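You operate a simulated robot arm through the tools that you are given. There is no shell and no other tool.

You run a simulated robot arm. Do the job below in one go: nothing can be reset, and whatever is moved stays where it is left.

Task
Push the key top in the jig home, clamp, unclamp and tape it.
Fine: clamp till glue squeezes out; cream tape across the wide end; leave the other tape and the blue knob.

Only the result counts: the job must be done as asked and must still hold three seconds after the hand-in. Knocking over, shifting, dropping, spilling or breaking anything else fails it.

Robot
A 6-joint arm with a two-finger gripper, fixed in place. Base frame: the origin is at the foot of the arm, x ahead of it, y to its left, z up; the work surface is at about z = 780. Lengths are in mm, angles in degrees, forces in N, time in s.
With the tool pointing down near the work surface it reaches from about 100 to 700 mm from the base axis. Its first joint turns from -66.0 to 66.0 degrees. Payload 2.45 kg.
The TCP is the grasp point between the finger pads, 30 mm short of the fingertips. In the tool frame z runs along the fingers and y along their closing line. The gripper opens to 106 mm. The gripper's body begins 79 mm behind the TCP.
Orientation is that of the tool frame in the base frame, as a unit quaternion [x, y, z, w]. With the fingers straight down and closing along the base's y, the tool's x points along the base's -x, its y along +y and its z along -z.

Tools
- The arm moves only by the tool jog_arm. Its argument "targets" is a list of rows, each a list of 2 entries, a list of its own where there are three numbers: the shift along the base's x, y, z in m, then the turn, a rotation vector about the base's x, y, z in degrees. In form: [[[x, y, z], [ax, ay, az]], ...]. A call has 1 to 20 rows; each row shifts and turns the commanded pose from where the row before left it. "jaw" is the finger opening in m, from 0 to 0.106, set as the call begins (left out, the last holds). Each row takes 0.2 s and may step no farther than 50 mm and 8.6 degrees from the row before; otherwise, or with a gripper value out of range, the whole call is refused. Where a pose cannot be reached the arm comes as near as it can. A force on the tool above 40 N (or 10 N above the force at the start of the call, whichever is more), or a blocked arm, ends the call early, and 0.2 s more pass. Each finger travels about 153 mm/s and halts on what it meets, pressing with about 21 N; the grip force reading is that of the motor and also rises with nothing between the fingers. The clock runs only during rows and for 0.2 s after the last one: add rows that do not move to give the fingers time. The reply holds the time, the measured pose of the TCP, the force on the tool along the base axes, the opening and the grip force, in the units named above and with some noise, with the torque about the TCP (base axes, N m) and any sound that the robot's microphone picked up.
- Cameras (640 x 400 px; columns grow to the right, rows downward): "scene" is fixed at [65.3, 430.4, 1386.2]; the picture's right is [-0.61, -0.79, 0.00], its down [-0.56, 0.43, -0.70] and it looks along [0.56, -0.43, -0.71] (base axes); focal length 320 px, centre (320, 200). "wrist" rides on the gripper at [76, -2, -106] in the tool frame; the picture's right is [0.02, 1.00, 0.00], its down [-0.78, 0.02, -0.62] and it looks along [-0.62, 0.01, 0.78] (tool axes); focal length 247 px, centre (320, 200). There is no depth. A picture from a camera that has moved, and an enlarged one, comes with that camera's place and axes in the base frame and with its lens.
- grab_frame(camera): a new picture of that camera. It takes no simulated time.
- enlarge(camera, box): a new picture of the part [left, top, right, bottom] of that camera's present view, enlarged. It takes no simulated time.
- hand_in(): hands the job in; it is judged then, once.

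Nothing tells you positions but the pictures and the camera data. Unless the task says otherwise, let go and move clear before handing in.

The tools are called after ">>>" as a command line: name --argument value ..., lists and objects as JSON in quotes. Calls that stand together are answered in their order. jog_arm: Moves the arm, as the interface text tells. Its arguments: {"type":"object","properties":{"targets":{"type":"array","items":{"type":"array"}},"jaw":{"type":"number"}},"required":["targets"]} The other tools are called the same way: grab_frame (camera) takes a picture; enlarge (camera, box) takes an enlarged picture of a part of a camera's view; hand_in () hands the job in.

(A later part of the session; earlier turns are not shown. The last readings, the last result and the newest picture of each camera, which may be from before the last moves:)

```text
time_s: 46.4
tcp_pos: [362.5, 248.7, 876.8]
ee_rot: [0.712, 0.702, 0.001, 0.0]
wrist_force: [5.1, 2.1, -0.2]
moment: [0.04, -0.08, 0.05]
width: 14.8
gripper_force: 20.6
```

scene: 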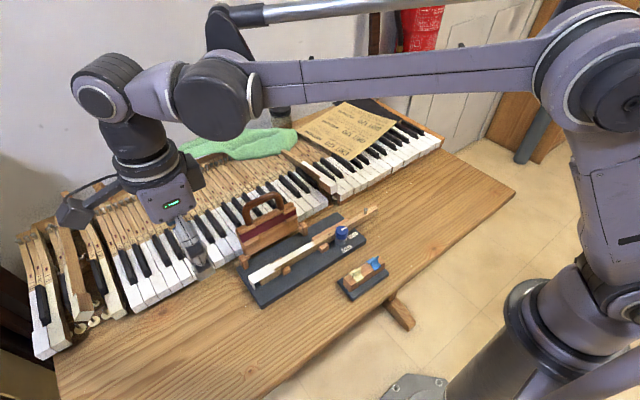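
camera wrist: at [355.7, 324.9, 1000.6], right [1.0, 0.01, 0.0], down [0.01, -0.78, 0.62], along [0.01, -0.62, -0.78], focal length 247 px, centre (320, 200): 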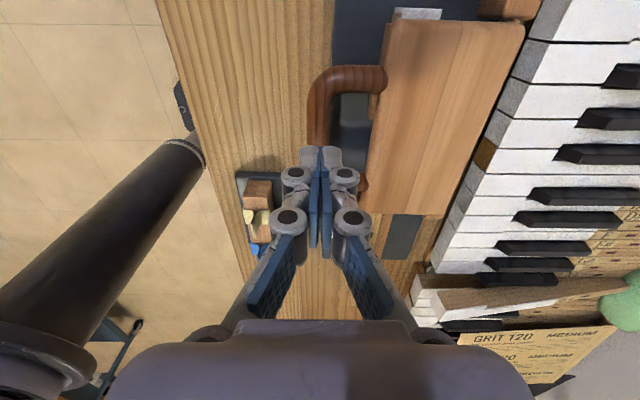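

>>> jog_arm --targets '[[[0.003, 0, 0.0054], [0, 0, 0]], [[0.0025, 0, 0.0053], [0, 0, 0]], [[0.0029, 0, 0.0051], [0, 0, 0]], [[0.003, 0, 0.005], [0, 0, 0]], [[0, 0, 0], [0, 0, 0]]]'

>>> enlarge --camera "scene" --box '[225, 195, 345, 305]'

```text
time_s: 47.6
tcp_pos: [372.4, 246.7, 897.6]
ee_rot: [0.711, 0.703, 0.0, 0.0]
wrist_force: [-9.2, 4.7, 5.2]
moment: [0.0, 0.23, -0.02]
width: 15.0
gripper_force: 21.0
```

```text
3.64 times, centred on (285, 250) of scene
camera zoom: at [65.0, 430.5, 1386.2], right [-0.61, -0.79, 0.0], down [-0.56, 0.43, -0.7], along [0.56, -0.43, -0.71], focal length 1165 px, centre (447, 18)
```

zoom: 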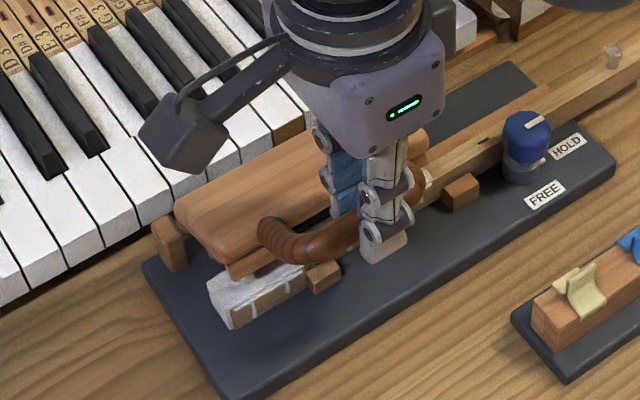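

Small radial load; I'll correct by moving slightly outward and continue the arc.

>>> jog_arm --targets '[[[0.0022, -0.0003, 0.0055], [0, 0, 0]], [[0.0036, -0.0003, 0.0047], [0, 0, 0]], [[0.0038, 0, 0.0045], [0, 0, 0]], [[0.0039, 0, 0.0043], [0, 0, 0]], [[0, 0, 0], [0, 0, 0]]]'

```text
time_s: 48.8
tcp_pos: [388.3, 248.0, 914.8]
ee_rot: [0.712, 0.702, 0.001, 0.001]
wrist_force: [1.5, 6.6, -0.8]
moment: [0.22, 0.01, 0.01]
width: 15.0
gripper_force: 21.0
```

>>> jog_arm --targets '[[[0.0043, 0.0005, 0.004], [0, 0, 0]], [[0.0044, 0, 0.0038], [0, 0, 0]], [[0.0046, 0, 0.0035], [0, 0, 0]], [[0.0048, 0, 0.0033], [0, 0, 0]], [[0, 0, 0], [0, 0, 0]]]'

>>> enlarge --camera "scene" --box '[225, 185, 345, 305]'

```text
time_s: 50.0
tcp_pos: [404.6, 247.5, 930.7]
ee_rot: [0.712, 0.702, -0.001, 0.001]
wrist_force: [-5.0, -3.8, 6.2]
moment: [-0.3, 0.16, -0.02]
width: 15.1
gripper_force: 21.1
```

```text
3.33 times, centred on (285, 245) of scene
camera zoom: at [65.1, 430.3, 1386.3], right [-0.61, -0.79, 0.0], down [-0.56, 0.43, -0.7], along [0.56, -0.43, -0.71], focal length 1068 px, centre (437, 50)
```

zoom: 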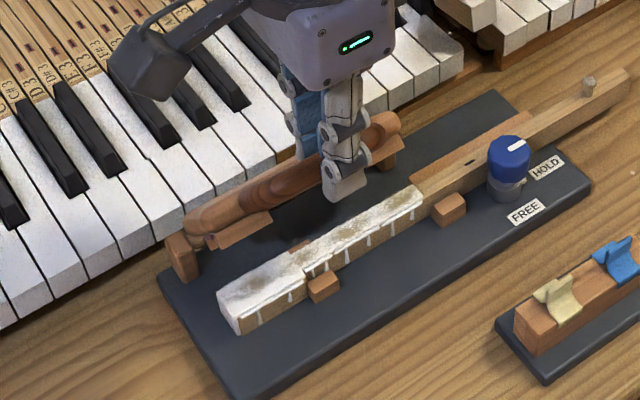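

The caul is well on its way up and the key top is visible with glue runs along its side. I'll relax to a loose cage and push the caul the rest of the way back.

>>> jog_arm --targets '[[[0, 0, 0], [0, 0, 0]], [[0, 0, 0], [0, 0, 0]], [[0.005, 0, 0.0028], [0, 0, 0]], [[0.0051, 0, 0.0028], [0, 0, 0]], [[0.0053, 0, 0.0024], [0, 0, 0]], [[0.0054, 0, 0.0022], [0, 0, 0]], [[0, 0, 0], [0, 0, 0]]]' --jaw 0.02

>>> enlarge --camera "wrist" --box '[240, 60, 400, 210]'

>>> enlarge --camera "scene" --box '[225, 175, 345, 305]'

```text
time_s: 51.6
tcp_pos: [427.2, 246.7, 941.4]
ee_rot: [0.712, 0.703, 0.001, 0.001]
wrist_force: [-0.7, -0.1, -0.3]
moment: [-0.01, -0.01, 0.03]
width: 20.0
gripper_force: 0.1
```

```text
2.67 times, centred on (320, 135) of wrist
camera zoom: at [423.9, 323.9, 1048.4], right [1.0, 0.01, 0.0], down [0.0, -0.78, 0.62], along [0.01, -0.62, -0.78], focal length 659 px, centre (320, 373)
```

zoom: 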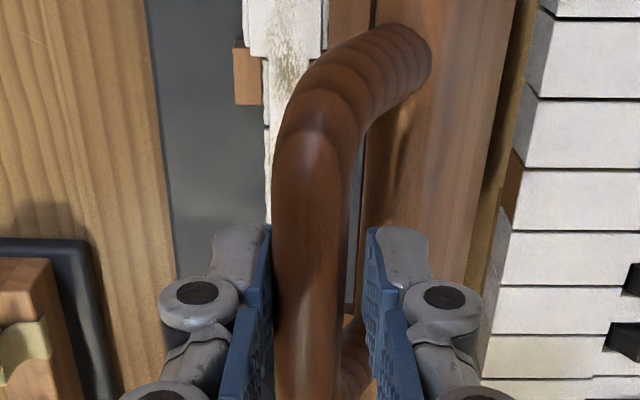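

```text
3.08 times, centred on (285, 240) of scene
camera zoom: at [65.3, 430.4, 1386.2], right [-0.61, -0.79, 0.0], down [-0.56, 0.43, -0.7], along [0.56, -0.43, -0.71], focal length 986 px, centre (428, 77)
```

zoom: 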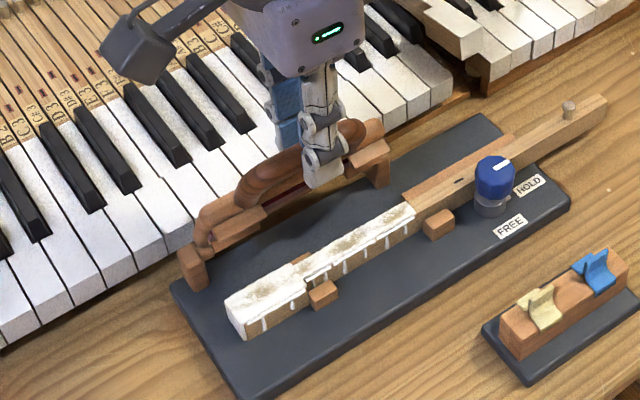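

It follows smoothly. Continuing back through upright.

>>> jog_arm --targets '[[[0.0055, 0, 0.0019], [0, 0, 0]], [[0.0056, 0, 0.0017], [0, 0, 0]], [[0.0057, 0, 0.0013], [0, 0, 0]], [[0.0057, 0, 0.0011], [0, 0, 0]], [[0.0058, 0, 0.0007], [0, 0, 0]], [[0.0058, 0, 0.0005], [0, 0, 0]], [[0.0058, 0, 0.0001], [0, 0, 0]], [[0.0058, 0, -0.0001], [0, 0, 0]], [[0, 0, 0], [0, 0, 0]]]'

>>> enlarge --camera "wrist" --box '[240, 60, 400, 210]'

```text
time_s: 53.6
tcp_pos: [471.9, 247.0, 948.5]
ee_rot: [0.712, 0.702, 0.001, 0.001]
wrist_force: [-0.3, 0.4, 0.9]
moment: [0.0, 0.0, 0.0]
width: 20.1
gripper_force: 0.7
```

```text
2.67 times, centred on (320, 135) of wrist
camera zoom: at [469.7, 323.7, 1055.5], right [1.0, 0.01, 0.0], down [0.01, -0.78, 0.62], along [0.01, -0.62, -0.78], focal length 659 px, centre (320, 373)
```

zoom: 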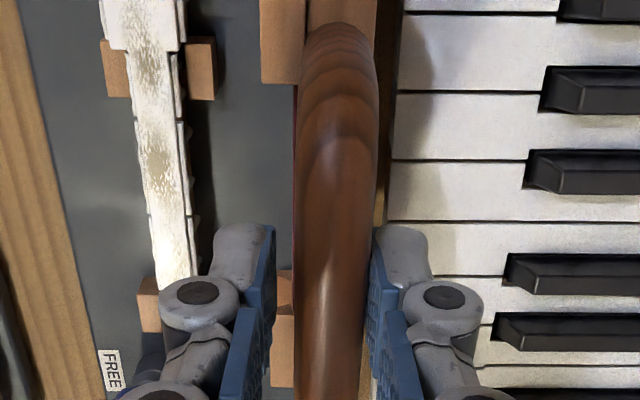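

The caul has tipped back onto the rear finger. I'll let it down to its open rest position.

>>> jog_arm --targets '[[[0.0058, 0, -0.0004], [0, 0, 0]], [[0.0058, 0, -0.0006], [0, 0, 0]], [[0.0057, 0, -0.001], [0, 0, 0]], [[0.0056, 0, -0.0012], [0, 0, 0]], [[0.005, 0, -0.0015], [0, 0, 0]], [[0.004, 0, -0.001], [0, 0, 0]], [[0, 0, 0], [0, 0, 0]]]'

>>> enlarge --camera "wrist" --box '[240, 60, 400, 210]'

>>> enlarge --camera "scene" --box '[225, 155, 345, 295]'

```text
time_s: 55.2
tcp_pos: [503.5, 247.8, 943.1]
ee_rot: [0.712, 0.702, 0.001, 0.0]
wrist_force: [-0.5, -0.7, 0.4]
moment: [0.0, -0.01, -0.01]
width: 20.0
gripper_force: 0.0
```

```text
2.67 times, centred on (320, 135) of wrist
camera zoom: at [501.8, 323.6, 1049.4], right [1.0, 0.01, 0.0], down [0.01, -0.78, 0.62], along [0.01, -0.62, -0.78], focal length 659 px, centre (320, 373)
```

zoom: 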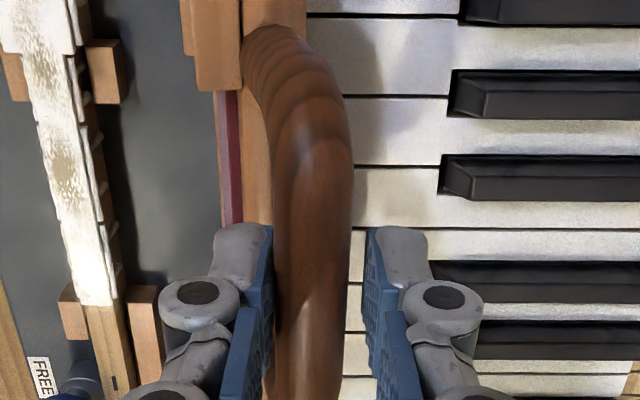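

```text
2.86 times, centred on (285, 225) of scene
camera zoom: at [65.3, 430.4, 1386.2], right [-0.61, -0.79, 0.0], down [-0.56, 0.43, -0.7], along [0.56, -0.43, -0.71], focal length 915 px, centre (420, 129)
```

zoom: 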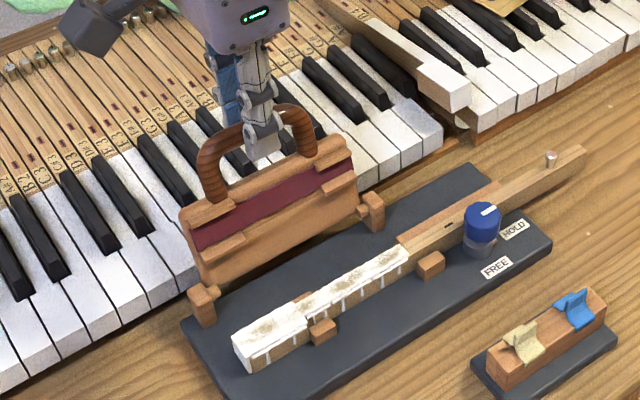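

The caul is back at its open rest, touching nothing. I'll open the jaw, rise clear and inspect the key top.

>>> jog_arm --targets '[[[0, 0, 0], [0, 0, 0]], [[-0.001, 0, 0], [0, 0, 0]], [[0, 0, 0.03], [0, 0, 0]], [[0, 0, 0.04], [0, 0, 0]], [[0, 0, 0.03], [0, 0, 0]], [[0, 0, 0], [0, 0, 0]]]' --jaw 0.045

>>> enlarge --camera "scene" --box '[245, 230, 325, 300]'

>>> enlarge --camera "scene" --box '[225, 165, 385, 305]'

```text
time_s: 56.6
tcp_pos: [501.9, 248.7, 1043.6]
ee_rot: [0.713, 0.701, 0.001, 0.001]
wrist_force: [0.2, 0.1, 0.0]
moment: [0.02, -0.03, 0.01]
width: 45.0
gripper_force: 0.0
```

```text
5.71 times, centred on (285, 265) of scene
camera zoom: at [65.3, 430.4, 1386.2], right [-0.61, -0.79, 0.0], down [-0.56, 0.43, -0.7], along [0.56, -0.43, -0.71], focal length 1830 px, centre (520, -171)
```

zoom: 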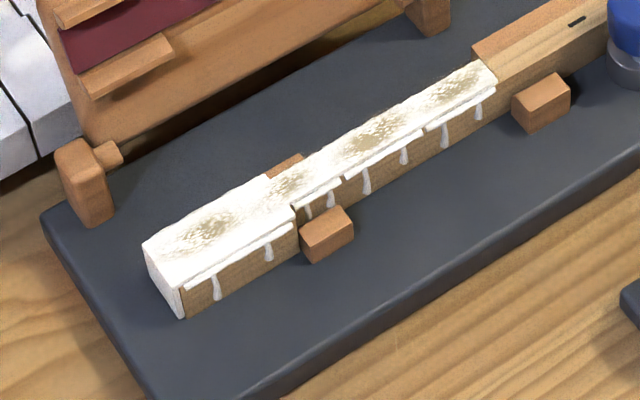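

```text
2.86 times, centred on (305, 235) of scene
camera zoom: at [65.3, 430.4, 1386.2], right [-0.61, -0.79, 0.0], down [-0.56, 0.43, -0.7], along [0.56, -0.43, -0.71], focal length 915 px, centre (363, 100)
```

zoom: 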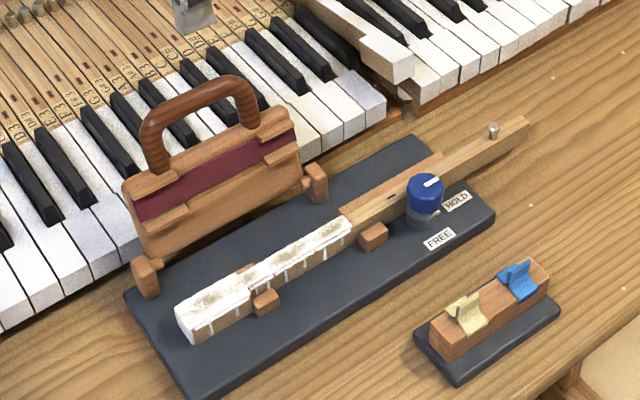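

Glue has squeezed out all along the seam and the caul is open. Next is the cream tape on the small holder near (296, 156); I'll move above that area for a close look.

>>> jog_arm --targets '[[[-0.04, -0.01, 0], [0, 0, 0]], [[-0.042, -0.012, -0.02], [0, 0, 0]], [[-0.042, -0.012, -0.022], [0, 0, 0]], [[-0.042, -0.012, -0.022], [0, 0, 0]], [[-0.04, -0.012, -0.022], [0, 0, 0]], [[0, 0, 0], [0, 0, 0]]]'

>>> grab_frame --camera "wrist"

>>> enlarge --camera "wrist" --box '[240, 100, 400, 220]'

>>> enlarge --camera "scene" --box '[340, 250, 390, 300]'

```text
time_s: 58.0
tcp_pos: [296.1, 191.0, 956.5]
ee_rot: [0.712, 0.703, 0.002, 0.0]
wrist_force: [0.4, 0.1, 0.2]
moment: [0.02, 0.01, 0.05]
width: 45.2
gripper_force: 0.0
```

```text
taken
camera wrist: at [293.5, 266.3, 1062.9], right [1.0, 0.01, 0.0], down [0.01, -0.78, 0.62], along [0.01, -0.62, -0.78], focal length 247 px, centre (320, 200)
```

wrist: 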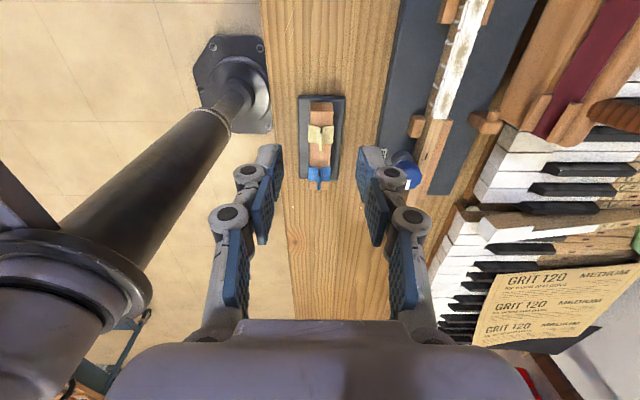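

```text
3.33 times, centred on (320, 160) of wrist
camera zoom: at [293.5, 266.3, 1062.9], right [1.0, 0.01, 0.0], down [0.01, -0.78, 0.62], along [0.01, -0.62, -0.78], focal length 823 px, centre (320, 333)
```

zoom: 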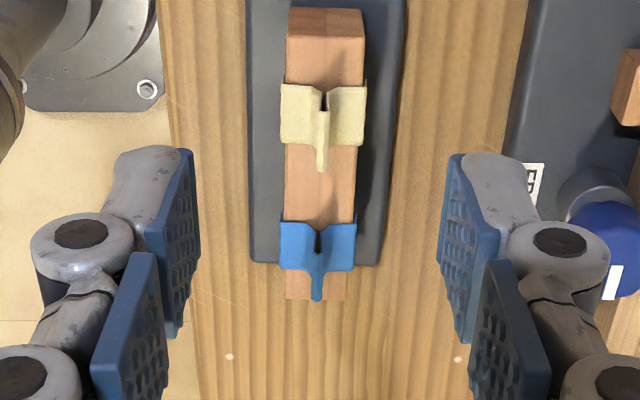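

```text
8.00 times, centred on (365, 275) of scene
camera zoom: at [65.3, 430.4, 1386.2], right [-0.61, -0.79, 0.0], down [-0.56, 0.43, -0.7], along [0.56, -0.43, -0.71], focal length 2563 px, centre (-40, -400)
```

zoom: 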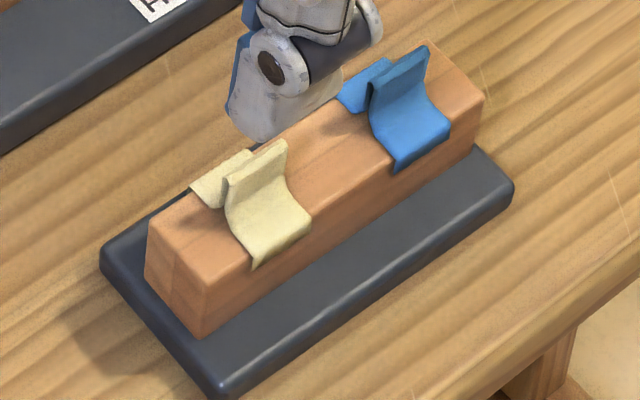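

The cream tape straddles the block (top z≈819) with an upright tab whose faces look along ±x, at about (297, 160), top z≈837 — the fingers are already oriented to pinch it. I'll move above it and descend partway to check the alignment.

>>> jog_arm --targets '[[[0.001, -0.031, -0.02], [0, 0, 0]], [[0.001, 0, -0.03], [0, 0, 0]], [[0, 0, -0.02], [0, 0, 0]], [[0, 0, 0], [0, 0, 0]]]'

>>> enlarge --camera "wrist" --box '[240, 80, 400, 200]'

>>> enlarge --camera "scene" --box '[330, 235, 400, 305]'

```text
time_s: 59.0
tcp_pos: [296.3, 158.3, 886.7]
ee_rot: [0.712, 0.702, 0.0, 0.0]
wrist_force: [-0.2, 0.1, 0.1]
moment: [0.0, -0.01, -0.02]
width: 45.0
gripper_force: 0.2
```

```text
3.33 times, centred on (320, 140) of wrist
camera zoom: at [295.0, 235.4, 993.4], right [1.0, 0.01, 0.0], down [0.01, -0.78, 0.62], along [0.01, -0.62, -0.78], focal length 823 px, centre (320, 400)
```

zoom: 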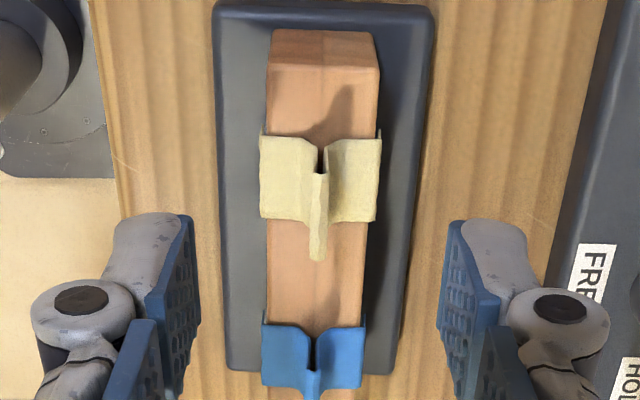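

```text
5.71 times, centred on (365, 270) of scene
camera zoom: at [65.3, 430.4, 1386.2], right [-0.61, -0.79, 0.0], down [-0.56, 0.43, -0.7], along [0.56, -0.43, -0.71], focal length 1830 px, centre (63, -200)
```

zoom: 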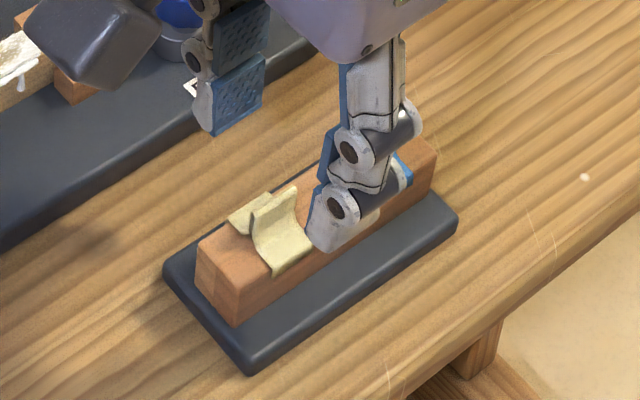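

The tab is centred between the fingers. I'll descend to a tip height of about 824, just above the tape's flat part.

>>> jog_arm --targets '[[[0, 0, -0.015], [0, 0, 0]], [[0, 0, -0.01], [0, 0, 0]], [[0, 0, -0.006], [0, 0, 0]], [[0, 0, 0], [0, 0, 0]]]'

>>> enlarge --camera "wrist" --box '[240, 80, 400, 200]'

>>> enlarge --camera "scene" --box '[335, 250, 385, 300]'

```text
time_s: 60.0
tcp_pos: [299.6, 157.4, 855.6]
ee_rot: [0.712, 0.703, 0.001, 0.001]
wrist_force: [-0.1, 0.1, 0.3]
moment: [-0.02, 0.01, 0.0]
width: 45.2
gripper_force: 0.0
```

```text
3.33 times, centred on (320, 140) of wrist
camera zoom: at [296.6, 234.9, 962.5], right [1.0, 0.01, 0.0], down [0.01, -0.78, 0.62], along [0.01, -0.62, -0.78], focal length 823 px, centre (320, 400)
```

zoom: 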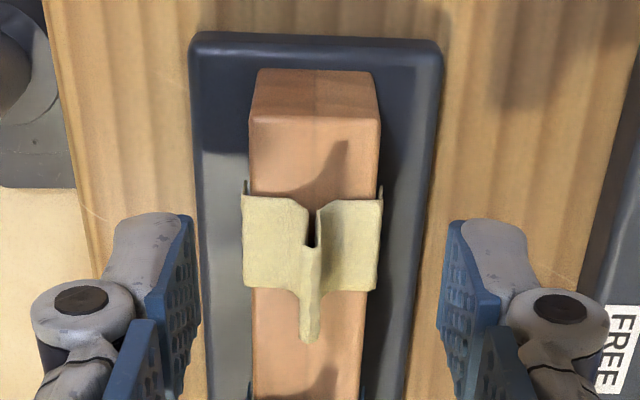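

```text
8.00 times, centred on (360, 275) of scene
camera zoom: at [65.3, 430.4, 1386.2], right [-0.61, -0.79, 0.0], down [-0.56, 0.43, -0.7], along [0.56, -0.43, -0.71], focal length 2563 px, centre (0, -400)
```

zoom: 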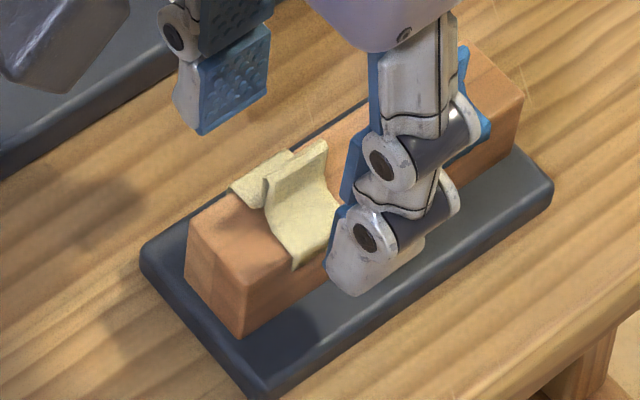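

The tab is about 1.5 mm to the −x side of the finger centre. I'll correct that, lower 2 mm more, then close on the tab.

>>> jog_arm --targets '[[[-0.0015, 0.0005, -0.001], [0, 0, 0]], [[0, 0, -0.0012], [0, 0, 0]], [[0, 0, 0], [0, 0, 0]]]'

>>> jog_arm --targets '[[[0, 0, 0], [0, 0, 0]], [[0, 0, 0], [0, 0, 0]]]' --jaw 0.02

>>> enlarge --camera "wrist" --box '[240, 80, 400, 200]'

>>> enlarge --camera "scene" --box '[335, 250, 385, 300]'

```text
time_s: 60.8
tcp_pos: [295.3, 160.7, 854.1]
ee_rot: [0.712, 0.702, 0.001, 0.0]
wrist_force: [0.3, -0.3, 0.0]
moment: [-0.03, -0.01, -0.02]
width: 44.9
gripper_force: 0.1
```

```text
time_s: 61.4
tcp_pos: [296.7, 159.9, 852.0]
ee_rot: [0.712, 0.702, 0.001, 0.0]
wrist_force: [0.8, -0.5, -0.6]
moment: [0.01, 0.0, -0.01]
width: 20.1
gripper_force: 0.0
```

```text
3.33 times, centred on (320, 140) of wrist
camera zoom: at [294.6, 235.7, 960.2], right [1.0, 0.01, 0.0], down [0.01, -0.78, 0.62], along [0.01, -0.62, -0.78], focal length 823 px, centre (320, 400)
```

zoom: 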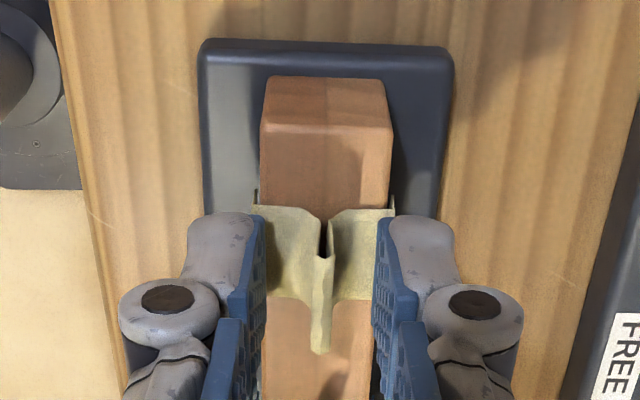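

```text
8.00 times, centred on (360, 275) of scene
camera zoom: at [65.3, 430.4, 1386.2], right [-0.61, -0.79, 0.0], down [-0.56, 0.43, -0.7], along [0.56, -0.43, -0.71], focal length 2563 px, centre (0, -400)
```

zoom: 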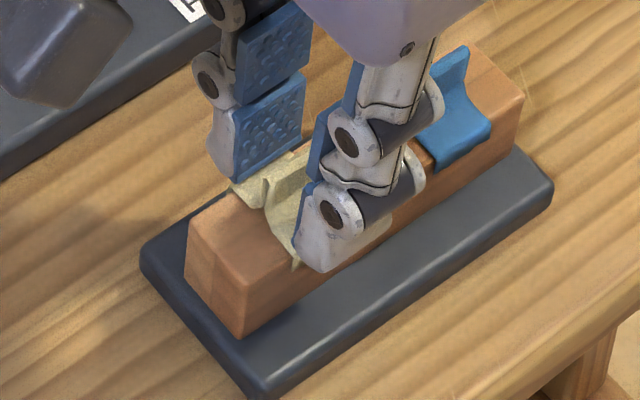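

Everything is aligned and nothing is touched. I'll close on the tab.

>>> jog_arm --targets '[[[0.0004, 0, 0], [0, 0, 0]], [[0, 0, 0], [0, 0, 0]], [[0, 0, 0], [0, 0, 0]]]' --jaw 0.0

>>> enlarge --camera "wrist" --box '[240, 80, 400, 200]'

>>> enlarge --camera "scene" --box '[335, 250, 385, 300]'

```text
time_s: 62.2
tcp_pos: [297.1, 159.2, 854.7]
ee_rot: [0.712, 0.702, 0.001, 0.001]
wrist_force: [-0.6, 0.2, 0.8]
moment: [0.0, 0.01, -0.01]
width: 6.1
gripper_force: 20.8
```

```text
3.33 times, centred on (320, 140) of wrist
camera zoom: at [295.2, 236.0, 960.1], right [1.0, 0.01, 0.0], down [0.01, -0.78, 0.62], along [0.01, -0.62, -0.78], focal length 823 px, centre (320, 400)
```

zoom: 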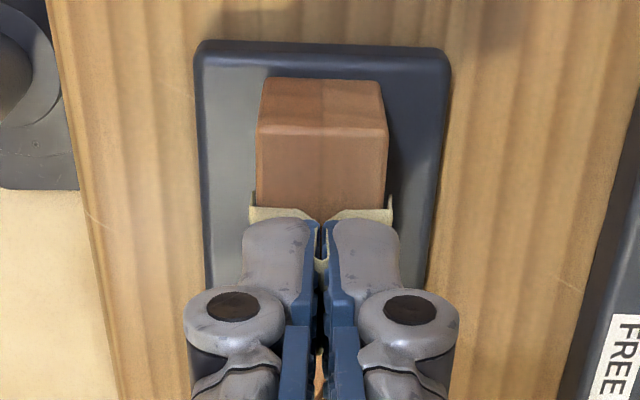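

```text
8.00 times, centred on (360, 275) of scene
camera zoom: at [65.3, 430.4, 1386.2], right [-0.61, -0.79, 0.0], down [-0.56, 0.43, -0.7], along [0.56, -0.43, -0.71], focal length 2563 px, centre (0, -400)
```

zoom: 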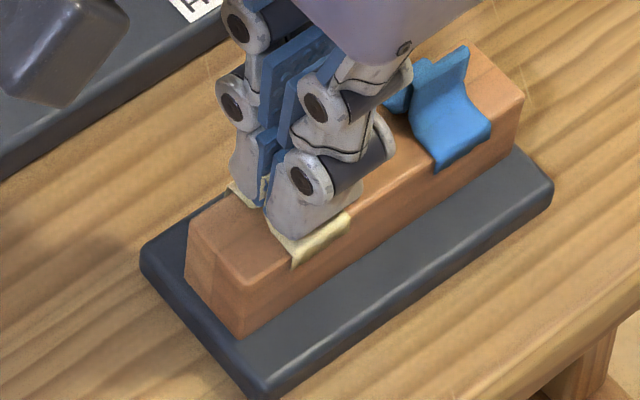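

The tab is pinched (opening ≈6 mm). I'll lift slowly and check that the tape comes away and the holder stays put.

>>> jog_arm --targets '[[[0, 0, 0.003], [0, 0, 0]], [[0, 0, 0.004], [0, 0, 0]], [[0, 0, 0.008], [0, 0, 0]], [[0, 0, 0], [0, 0, 0]]]'

>>> enlarge --camera "scene" --box '[335, 245, 390, 300]'

>>> enlarge --camera "wrist" --box '[240, 80, 400, 200]'

```text
time_s: 63.2
tcp_pos: [298.1, 159.0, 869.2]
ee_rot: [0.712, 0.702, 0.0, 0.001]
wrist_force: [0.7, 0.4, 0.0]
moment: [-0.02, -0.01, 0.01]
width: 6.1
gripper_force: 20.6
```

```text
7.27 times, centred on (362, 272) of scene
camera zoom: at [65.3, 430.4, 1386.2], right [-0.61, -0.79, 0.0], down [-0.56, 0.43, -0.7], along [0.56, -0.43, -0.71], focal length 2330 px, centre (11, -327)
```

zoom: 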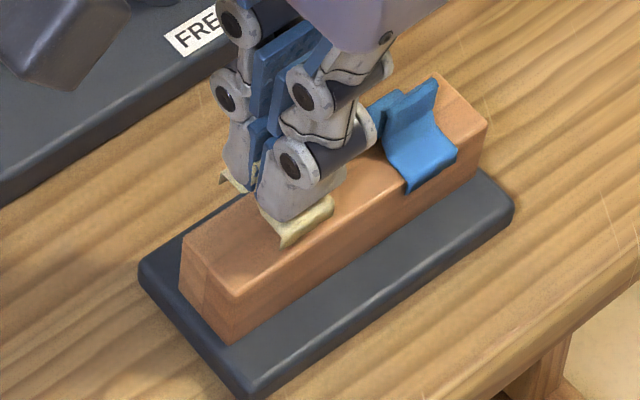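

```text
3.33 times, centred on (320, 140) of wrist
camera zoom: at [295.7, 235.5, 975.5], right [1.0, 0.01, 0.0], down [0.01, -0.78, 0.62], along [0.01, -0.62, -0.78], focal length 823 px, centre (320, 400)
```

zoom: 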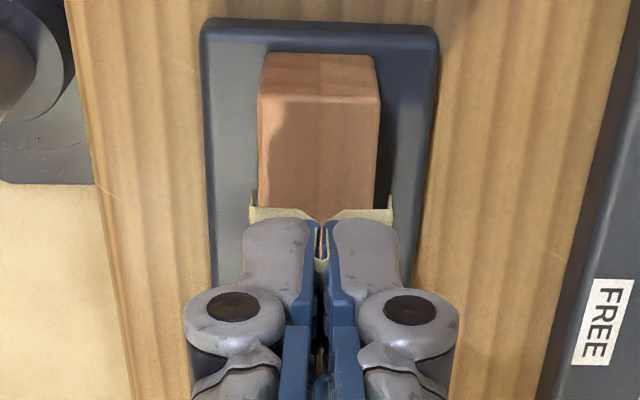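

The tape is off cleanly and the holder has not moved. I'll lift clear and carry it over the wide end of the key.

>>> jog_arm --targets '[[[0, 0, 0.03], [0, 0, 0]], [[0, 0, 0.035], [0, 0, 0]], [[0.028, 0.035, 0], [0, 0, 0]], [[0.029, 0.036, 0], [0, 0, 0]], [[0.029, 0.036, 0], [0, 0, 0]], [[0.029, 0.036, 0], [0, 0, 0]], [[0, 0, 0], [0, 0, -0.7]], [[0, 0, 0], [0, 0, 0]]]'

>>> grab_frame --camera "wrist"

>>> enlarge --camera "wrist" --box '[240, 70, 400, 210]'

>>> enlarge --camera "scene" --box '[225, 195, 345, 305]'

```text
time_s: 65.0
tcp_pos: [412.7, 302.6, 935.4]
ee_rot: [0.716, 0.698, 0.001, 0.0]
wrist_force: [0.4, -0.5, 0.0]
moment: [-0.04, 0.0, -0.04]
width: 5.8
gripper_force: 20.8
```

```text
taken
camera wrist: at [410.8, 379.2, 1041.6], right [1.0, 0.0, 0.0], down [0.0, -0.78, 0.62], along [0.0, -0.62, -0.78], focal length 247 px, centre (320, 200)
```

wrist: 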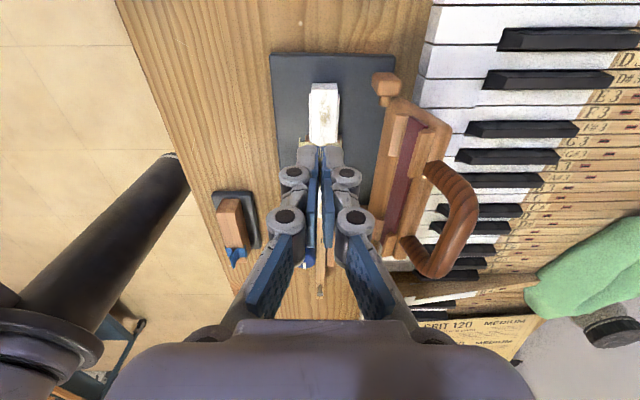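

```text
2.86 times, centred on (320, 140) of wrist
camera zoom: at [410.8, 379.2, 1041.6], right [1.0, 0.0, 0.0], down [0.0, -0.78, 0.62], along [0.0, -0.62, -0.78], focal length 706 px, centre (320, 371)
```

zoom: 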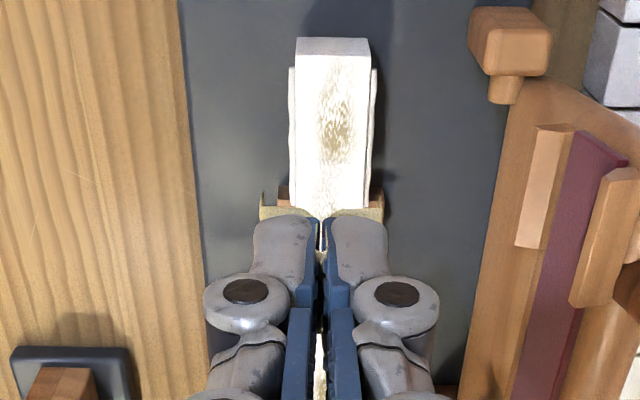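

```text
3.64 times, centred on (285, 250) of scene
camera zoom: at [65.3, 430.4, 1386.2], right [-0.61, -0.79, 0.0], down [-0.56, 0.43, -0.7], along [0.56, -0.43, -0.71], focal length 1165 px, centre (447, 18)
```

zoom: 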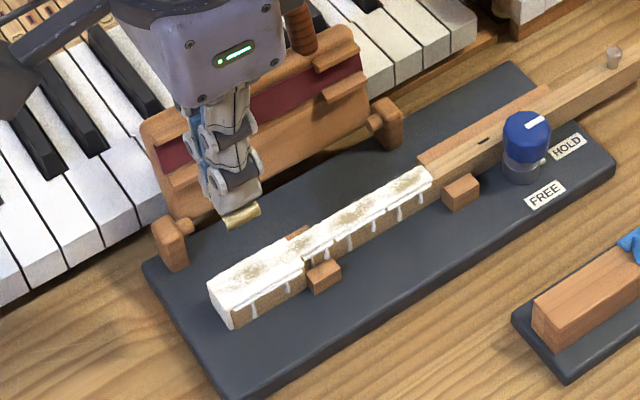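

The tape hangs in the grip, and the key's wide part is about 3–4 mm further in +x than the gripper. I'll correct and descend partway.

>>> jog_arm --targets '[[[0.002, 0, -0.02], [0, 0, 0]], [[0.0015, 0, -0.02], [0, 0, 0]], [[0, 0, -0.012], [0, 0, 0]], [[0, 0, 0], [0, 0, 0]]]'

>>> enlarge --camera "wrist" --box '[240, 70, 400, 210]'

>>> enlarge --camera "scene" --box '[245, 225, 325, 300]'

```text
time_s: 66.0
tcp_pos: [416.2, 301.1, 882.1]
ee_rot: [0.716, 0.698, 0.0, 0.0]
wrist_force: [0.4, -0.6, 0.9]
moment: [0.03, 0.01, 0.01]
width: 5.9
gripper_force: 21.2
```

```text
2.86 times, centred on (320, 140) of wrist
camera zoom: at [414.0, 378.0, 988.0], right [1.0, 0.0, 0.0], down [0.0, -0.78, 0.62], along [0.0, -0.62, -0.78], focal length 706 px, centre (320, 371)
```

zoom: 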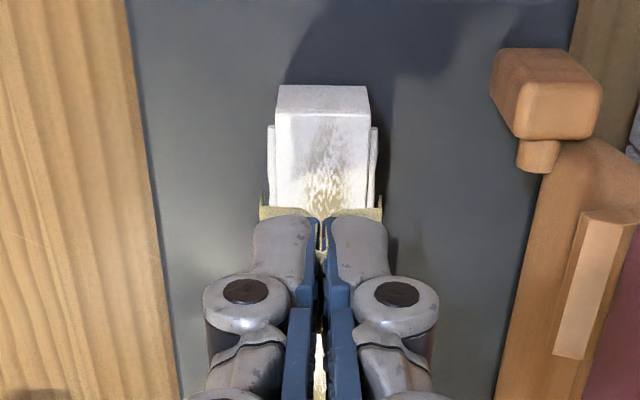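

```text
5.33 times, centred on (285, 262) of scene
camera zoom: at [65.3, 430.4, 1386.2], right [-0.61, -0.79, 0.0], down [-0.56, 0.43, -0.7], along [0.56, -0.43, -0.71], focal length 1708 px, centre (507, -133)
```

zoom: 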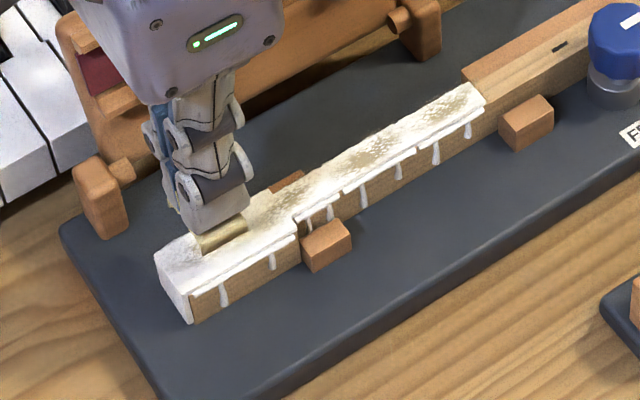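

The tape is almost exactly over the key. I'll shift 0.7 mm and lower until it touches.

>>> jog_arm --targets '[[[0.0007, 0.001, -0.01], [0, 0, 0]], [[0, 0, -0.006], [0, 0, 0]], [[0, 0, 0], [0, 0, 0]]]'

>>> enlarge --camera "wrist" --box '[240, 70, 400, 210]'

>>> enlarge --camera "scene" --box '[250, 240, 310, 300]'

```text
time_s: 66.8
tcp_pos: [415.3, 302.5, 866.0]
ee_rot: [0.716, 0.698, 0.001, 0.001]
wrist_force: [0.4, 1.8, -0.3]
moment: [-0.02, -0.02, 0.02]
width: 5.9
gripper_force: 20.6
```

```text
2.86 times, centred on (320, 140) of wrist
camera zoom: at [415.1, 378.4, 972.4], right [1.0, 0.0, 0.0], down [0.0, -0.78, 0.62], along [0.0, -0.62, -0.78], focal length 706 px, centre (320, 371)
```

zoom: 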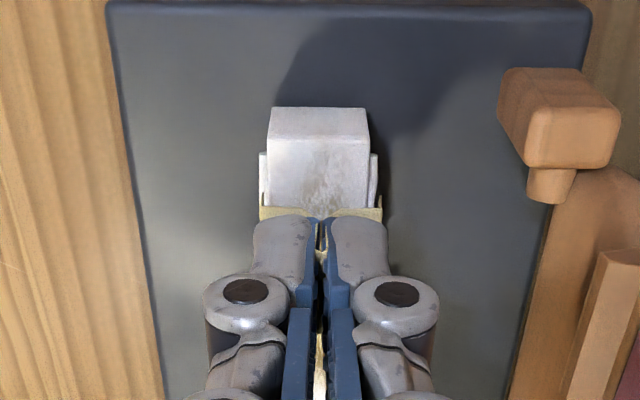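

```text
6.67 times, centred on (280, 270) of scene
camera zoom: at [65.3, 430.4, 1386.2], right [-0.61, -0.79, 0.0], down [-0.56, 0.43, -0.7], along [0.56, -0.43, -0.71], focal length 2136 px, centre (587, -267)
```

zoom: 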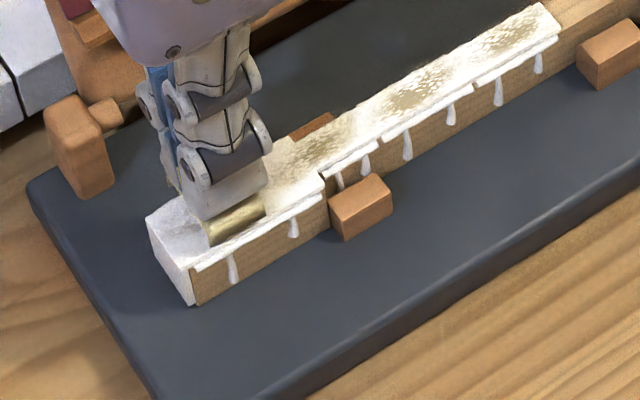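

Tape and key are centred. I'll go down in 1 mm steps to contact.

>>> jog_arm --targets '[[[0, 0, -0.0015], [0, 0, 0]], [[0, 0, -0.0015], [0, 0, 0]], [[0, 0, -0.001], [0, 0, 0]], [[0, 0, 0], [0, 0, 0]]]'

>>> enlarge --camera "scene" --box '[255, 250, 295, 295]'

```text
time_s: 67.8
tcp_pos: [416.6, 303.1, 862.2]
ee_rot: [0.716, 0.698, 0.001, 0.001]
wrist_force: [-1.5, 0.0, 0.9]
moment: [0.05, -0.02, -0.03]
width: 6.0
gripper_force: 21.1
```

```text
8.89 times, centred on (275, 272) of scene
camera zoom: at [65.3, 430.4, 1386.2], right [-0.61, -0.79, 0.0], down [-0.56, 0.43, -0.7], along [0.56, -0.43, -0.71], focal length 2847 px, centre (720, -444)
```

zoom: 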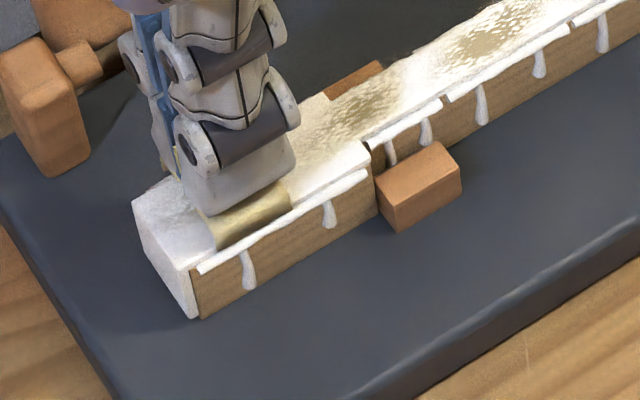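

>>> jog_arm --targets '[[[0, 0, -0.001], [0, 0, 0]], [[0, 0, -0.001], [0, 0, 0]], [[0, 0, 0], [0, 0, 0]]]'

>>> enlarge --camera "scene" --box '[255, 250, 295, 295]'

```text
time_s: 68.6
tcp_pos: [416.0, 303.1, 859.9]
ee_rot: [0.716, 0.698, 0.0, 0.001]
wrist_force: [0.5, -0.6, 0.4]
moment: [-0.01, 0.0, 0.02]
width: 6.0
gripper_force: 20.6
```

```text
8.89 times, centred on (275, 272) of scene
camera zoom: at [65.3, 430.4, 1386.2], right [-0.61, -0.79, 0.0], down [-0.56, 0.43, -0.7], along [0.56, -0.43, -0.71], focal length 2847 px, centre (720, -444)
```

zoom: 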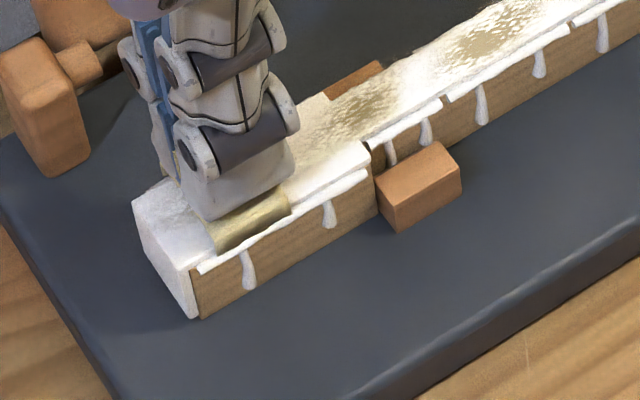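

Still no contact force; I'll keep going down a millimetre at a time.

>>> jog_arm --targets '[[[0, 0, -0.001], [0, 0, 0]], [[0, 0, -0.0005], [0, 0, 0]], [[0, 0, 0], [0, 0, 0]]]'

>>> enlarge --camera "scene" --box '[255, 250, 295, 295]'

>>> enlarge --camera "wrist" --box '[260, 90, 380, 180]'

```text
time_s: 69.4
tcp_pos: [416.2, 303.3, 860.1]
ee_rot: [0.717, 0.697, 0.001, 0.001]
wrist_force: [-0.1, -0.2, 0.4]
moment: [0.0, 0.03, 0.02]
width: 6.0
gripper_force: 21.4
```

```text
8.89 times, centred on (275, 272) of scene
camera zoom: at [65.3, 430.4, 1386.2], right [-0.61, -0.79, 0.0], down [-0.56, 0.43, -0.7], along [0.56, -0.43, -0.71], focal length 2847 px, centre (720, -444)
```

zoom: 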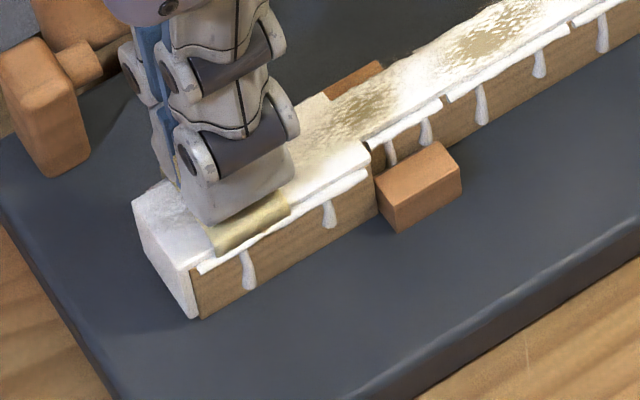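

```text
4.44 times, centred on (320, 135) of wrist
camera zoom: at [414.9, 379.7, 965.3], right [1.0, 0.0, 0.0], down [0.0, -0.78, 0.62], along [0.0, -0.62, -0.78], focal length 1098 px, centre (320, 489)
```

zoom: 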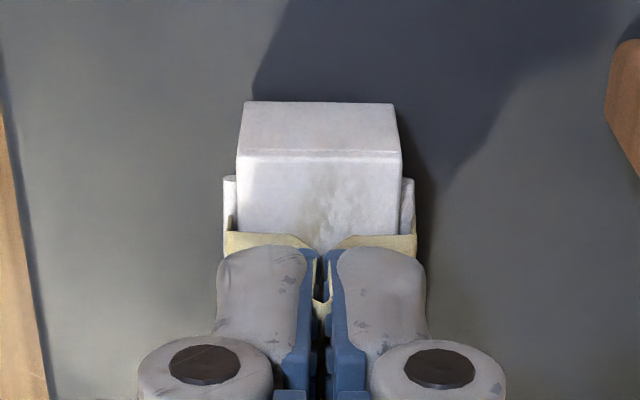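

>>> jog_arm --targets '[[[0, 0, -0.001], [0, 0, 0]], [[0, 0, -0.0005], [0, 0, 0]], [[0, 0, 0], [0, 0, 0]]]'

>>> enlarge --camera "scene" --box '[255, 250, 295, 295]'

```text
time_s: 70.2
tcp_pos: [416.3, 303.2, 856.3]
ee_rot: [0.717, 0.697, 0.0, 0.0]
wrist_force: [-0.9, -0.5, 0.5]
moment: [-0.01, 0.02, 0.0]
width: 6.2
gripper_force: 20.6
```

```text
8.89 times, centred on (275, 272) of scene
camera zoom: at [65.3, 430.4, 1386.2], right [-0.61, -0.79, 0.0], down [-0.56, 0.43, -0.7], along [0.56, -0.43, -0.71], focal length 2847 px, centre (720, -444)
```

zoom: 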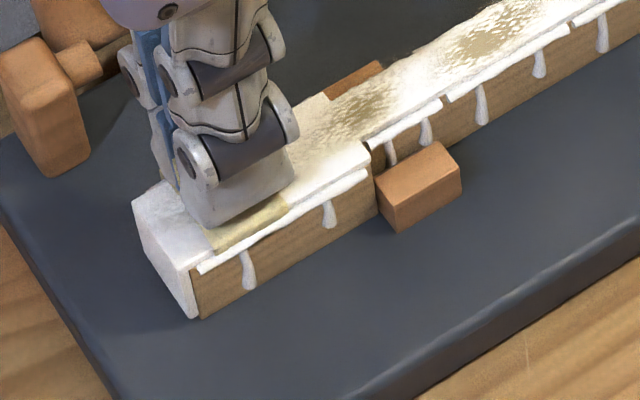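

>>> enlarge --camera "wrist" --box '[270, 100, 370, 170]'

>>> enlarge --camera "scene" --box '[262, 262, 282, 284]'

```text
5.71 times, centred on (320, 135) of wrist
camera zoom: at [415.4, 379.8, 963.5], right [1.0, 0.0, 0.0], down [0.0, -0.78, 0.62], along [0.0, -0.62, -0.78], focal length 1411 px, centre (320, 571)
```

zoom: 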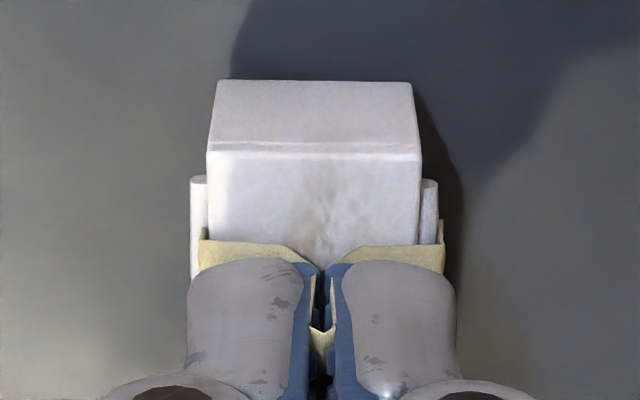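

```text
16.00 times, centred on (272, 273) of scene
camera zoom: at [65.3, 430.4, 1386.2], right [-0.61, -0.79, 0.0], down [-0.56, 0.43, -0.7], along [0.56, -0.43, -0.71], focal length 5125 px, centre (1088, -968)
```

zoom: 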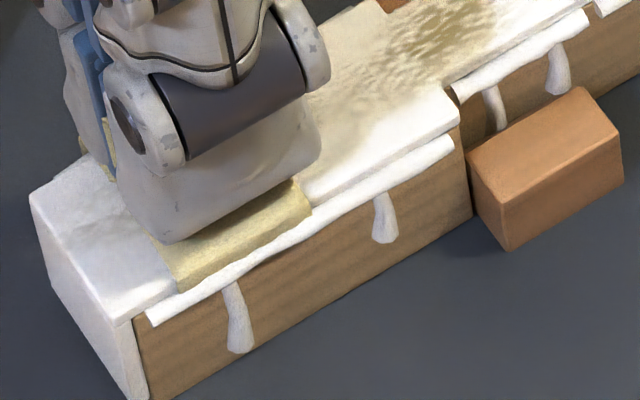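

The tape is at the key surface now. I'll press a little more to make firm contact.

>>> jog_arm --targets '[[[0, 0, -0.0005], [0, 0, 0]], [[0, 0, -0.0005], [0, 0, 0]], [[0, 0, 0], [0, 0, 0]]]'

>>> enlarge --camera "scene" --box '[262, 262, 282, 284]'

```text
time_s: 71.0
tcp_pos: [416.3, 303.0, 857.0]
ee_rot: [0.716, 0.698, 0.001, 0.002]
wrist_force: [-0.2, -0.6, -0.5]
moment: [-0.01, -0.03, 0.01]
width: 5.9
gripper_force: 20.9
```

```text
16.00 times, centred on (272, 273) of scene
camera zoom: at [65.3, 430.4, 1386.2], right [-0.61, -0.79, 0.0], down [-0.56, 0.43, -0.7], along [0.56, -0.43, -0.71], focal length 5125 px, centre (1088, -968)
```

zoom: 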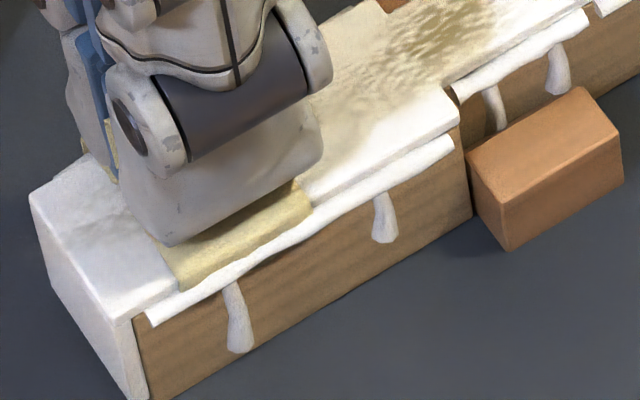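

>>> jog_arm --targets '[[[0, 0, -0.0005], [0, 0, 0]], [[0, 0, -0.0005], [0, 0, 0]], [[0, 0, 0], [0, 0, 0]]]'

>>> enlarge --camera "scene" --box '[262, 262, 282, 284]'

```text
time_s: 71.8
tcp_pos: [416.2, 302.9, 854.8]
ee_rot: [0.717, 0.697, 0.001, 0.001]
wrist_force: [-0.3, -0.2, 3.9]
moment: [-0.02, 0.05, -0.02]
width: 5.9
gripper_force: 20.8
```

```text
16.00 times, centred on (272, 273) of scene
camera zoom: at [65.3, 430.4, 1386.2], right [-0.61, -0.79, 0.0], down [-0.56, 0.43, -0.7], along [0.56, -0.43, -0.71], focal length 5125 px, centre (1088, -968)
```

zoom: 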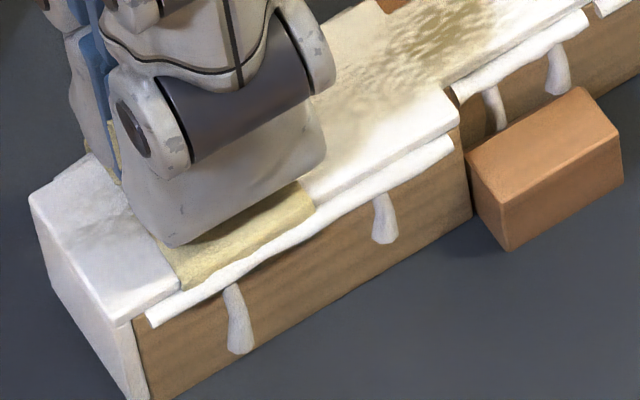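

Contact at 3.9 N. I'll press slightly more and hold so the tape sticks.

>>> jog_arm --targets '[[[0, 0, -0.0005], [0, 0, 0]], [[0, 0, -0.0003], [0, 0, 0]], [[0, 0, 0], [0, 0, 0]], [[0, 0, 0], [0, 0, 0]], [[0, 0, 0], [0, 0, 0]]]'

>>> enlarge --camera "scene" --box '[255, 250, 295, 295]'

>>> enlarge --camera "wrist" --box '[270, 100, 370, 170]'

```text
time_s: 73.0
tcp_pos: [415.3, 302.8, 855.5]
ee_rot: [0.717, 0.697, 0.0, 0.001]
wrist_force: [0.5, 1.3, 11.3]
moment: [0.0, -0.03, 0.02]
width: 6.2
gripper_force: 21.1
```

```text
8.89 times, centred on (275, 272) of scene
camera zoom: at [65.2, 430.3, 1386.2], right [-0.61, -0.79, 0.0], down [-0.56, 0.43, -0.7], along [0.56, -0.43, -0.71], focal length 2847 px, centre (720, -444)
```

zoom: 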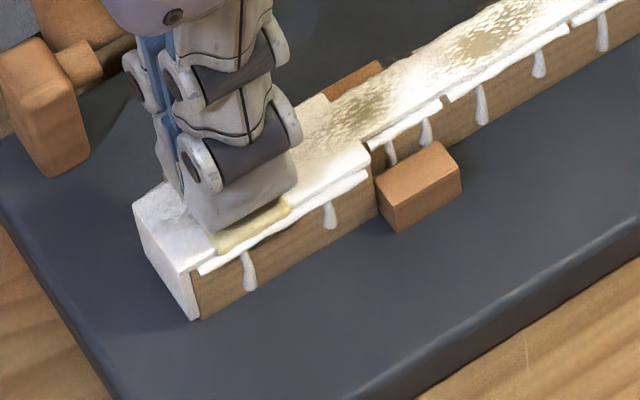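

```text
5.71 times, centred on (320, 135) of wrist
camera zoom: at [415.1, 379.1, 961.4], right [1.0, 0.0, 0.0], down [0.0, -0.78, 0.62], along [0.0, -0.62, -0.78], focal length 1411 px, centre (320, 571)
```

zoom: 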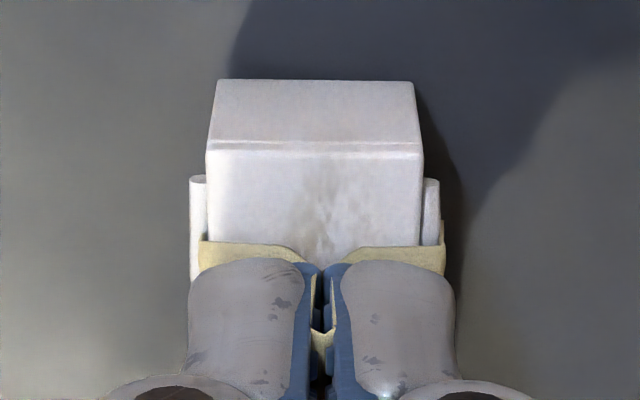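

The tape is pressed on at 11 N across the key, centred. I'll ease the pressure to a light touch, then open the fingers.

>>> jog_arm --targets '[[[0, 0, 0.0008], [0, 0, 0]], [[0, 0, 0], [0, 0, 0]]]'

>>> jog_arm --targets '[[[0, 0, 0], [0, 0, 0]], [[0, 0, 0], [0, 0, 0]]]' --jaw 0.016

>>> enlarge --camera "scene" --box '[255, 250, 295, 295]'

>>> enlarge --camera "wrist" --box '[270, 100, 370, 170]'

```text
time_s: 73.6
tcp_pos: [415.2, 302.1, 856.0]
ee_rot: [0.717, 0.697, 0.001, 0.0]
wrist_force: [-0.1, 1.7, 4.7]
moment: [0.05, -0.01, -0.02]
width: 5.9
gripper_force: 20.7
```

```text
time_s: 74.2
tcp_pos: [415.0, 302.1, 854.5]
ee_rot: [0.716, 0.698, 0.001, 0.002]
wrist_force: [-0.2, 0.5, -0.3]
moment: [0.02, -0.01, 0.0]
width: 16.1
gripper_force: 0.0
```

```text
8.89 times, centred on (275, 272) of scene
camera zoom: at [65.3, 430.4, 1386.2], right [-0.61, -0.79, 0.0], down [-0.56, 0.43, -0.7], along [0.56, -0.43, -0.71], focal length 2847 px, centre (720, -444)
```

zoom: 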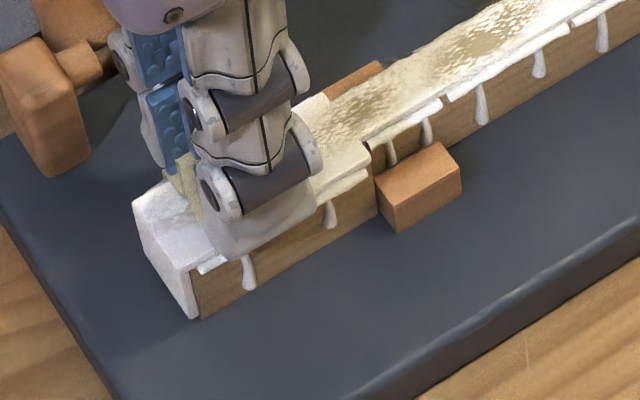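

```text
5.71 times, centred on (320, 135) of wrist
camera zoom: at [415.2, 378.9, 961.7], right [1.0, 0.0, 0.0], down [0.0, -0.78, 0.62], along [0.0, -0.62, -0.78], focal length 1411 px, centre (320, 571)
```

zoom: 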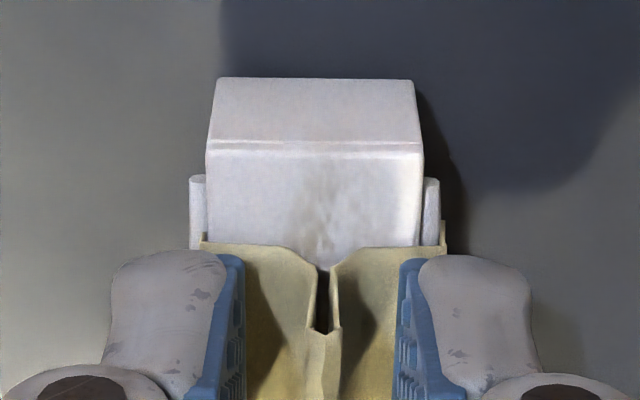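

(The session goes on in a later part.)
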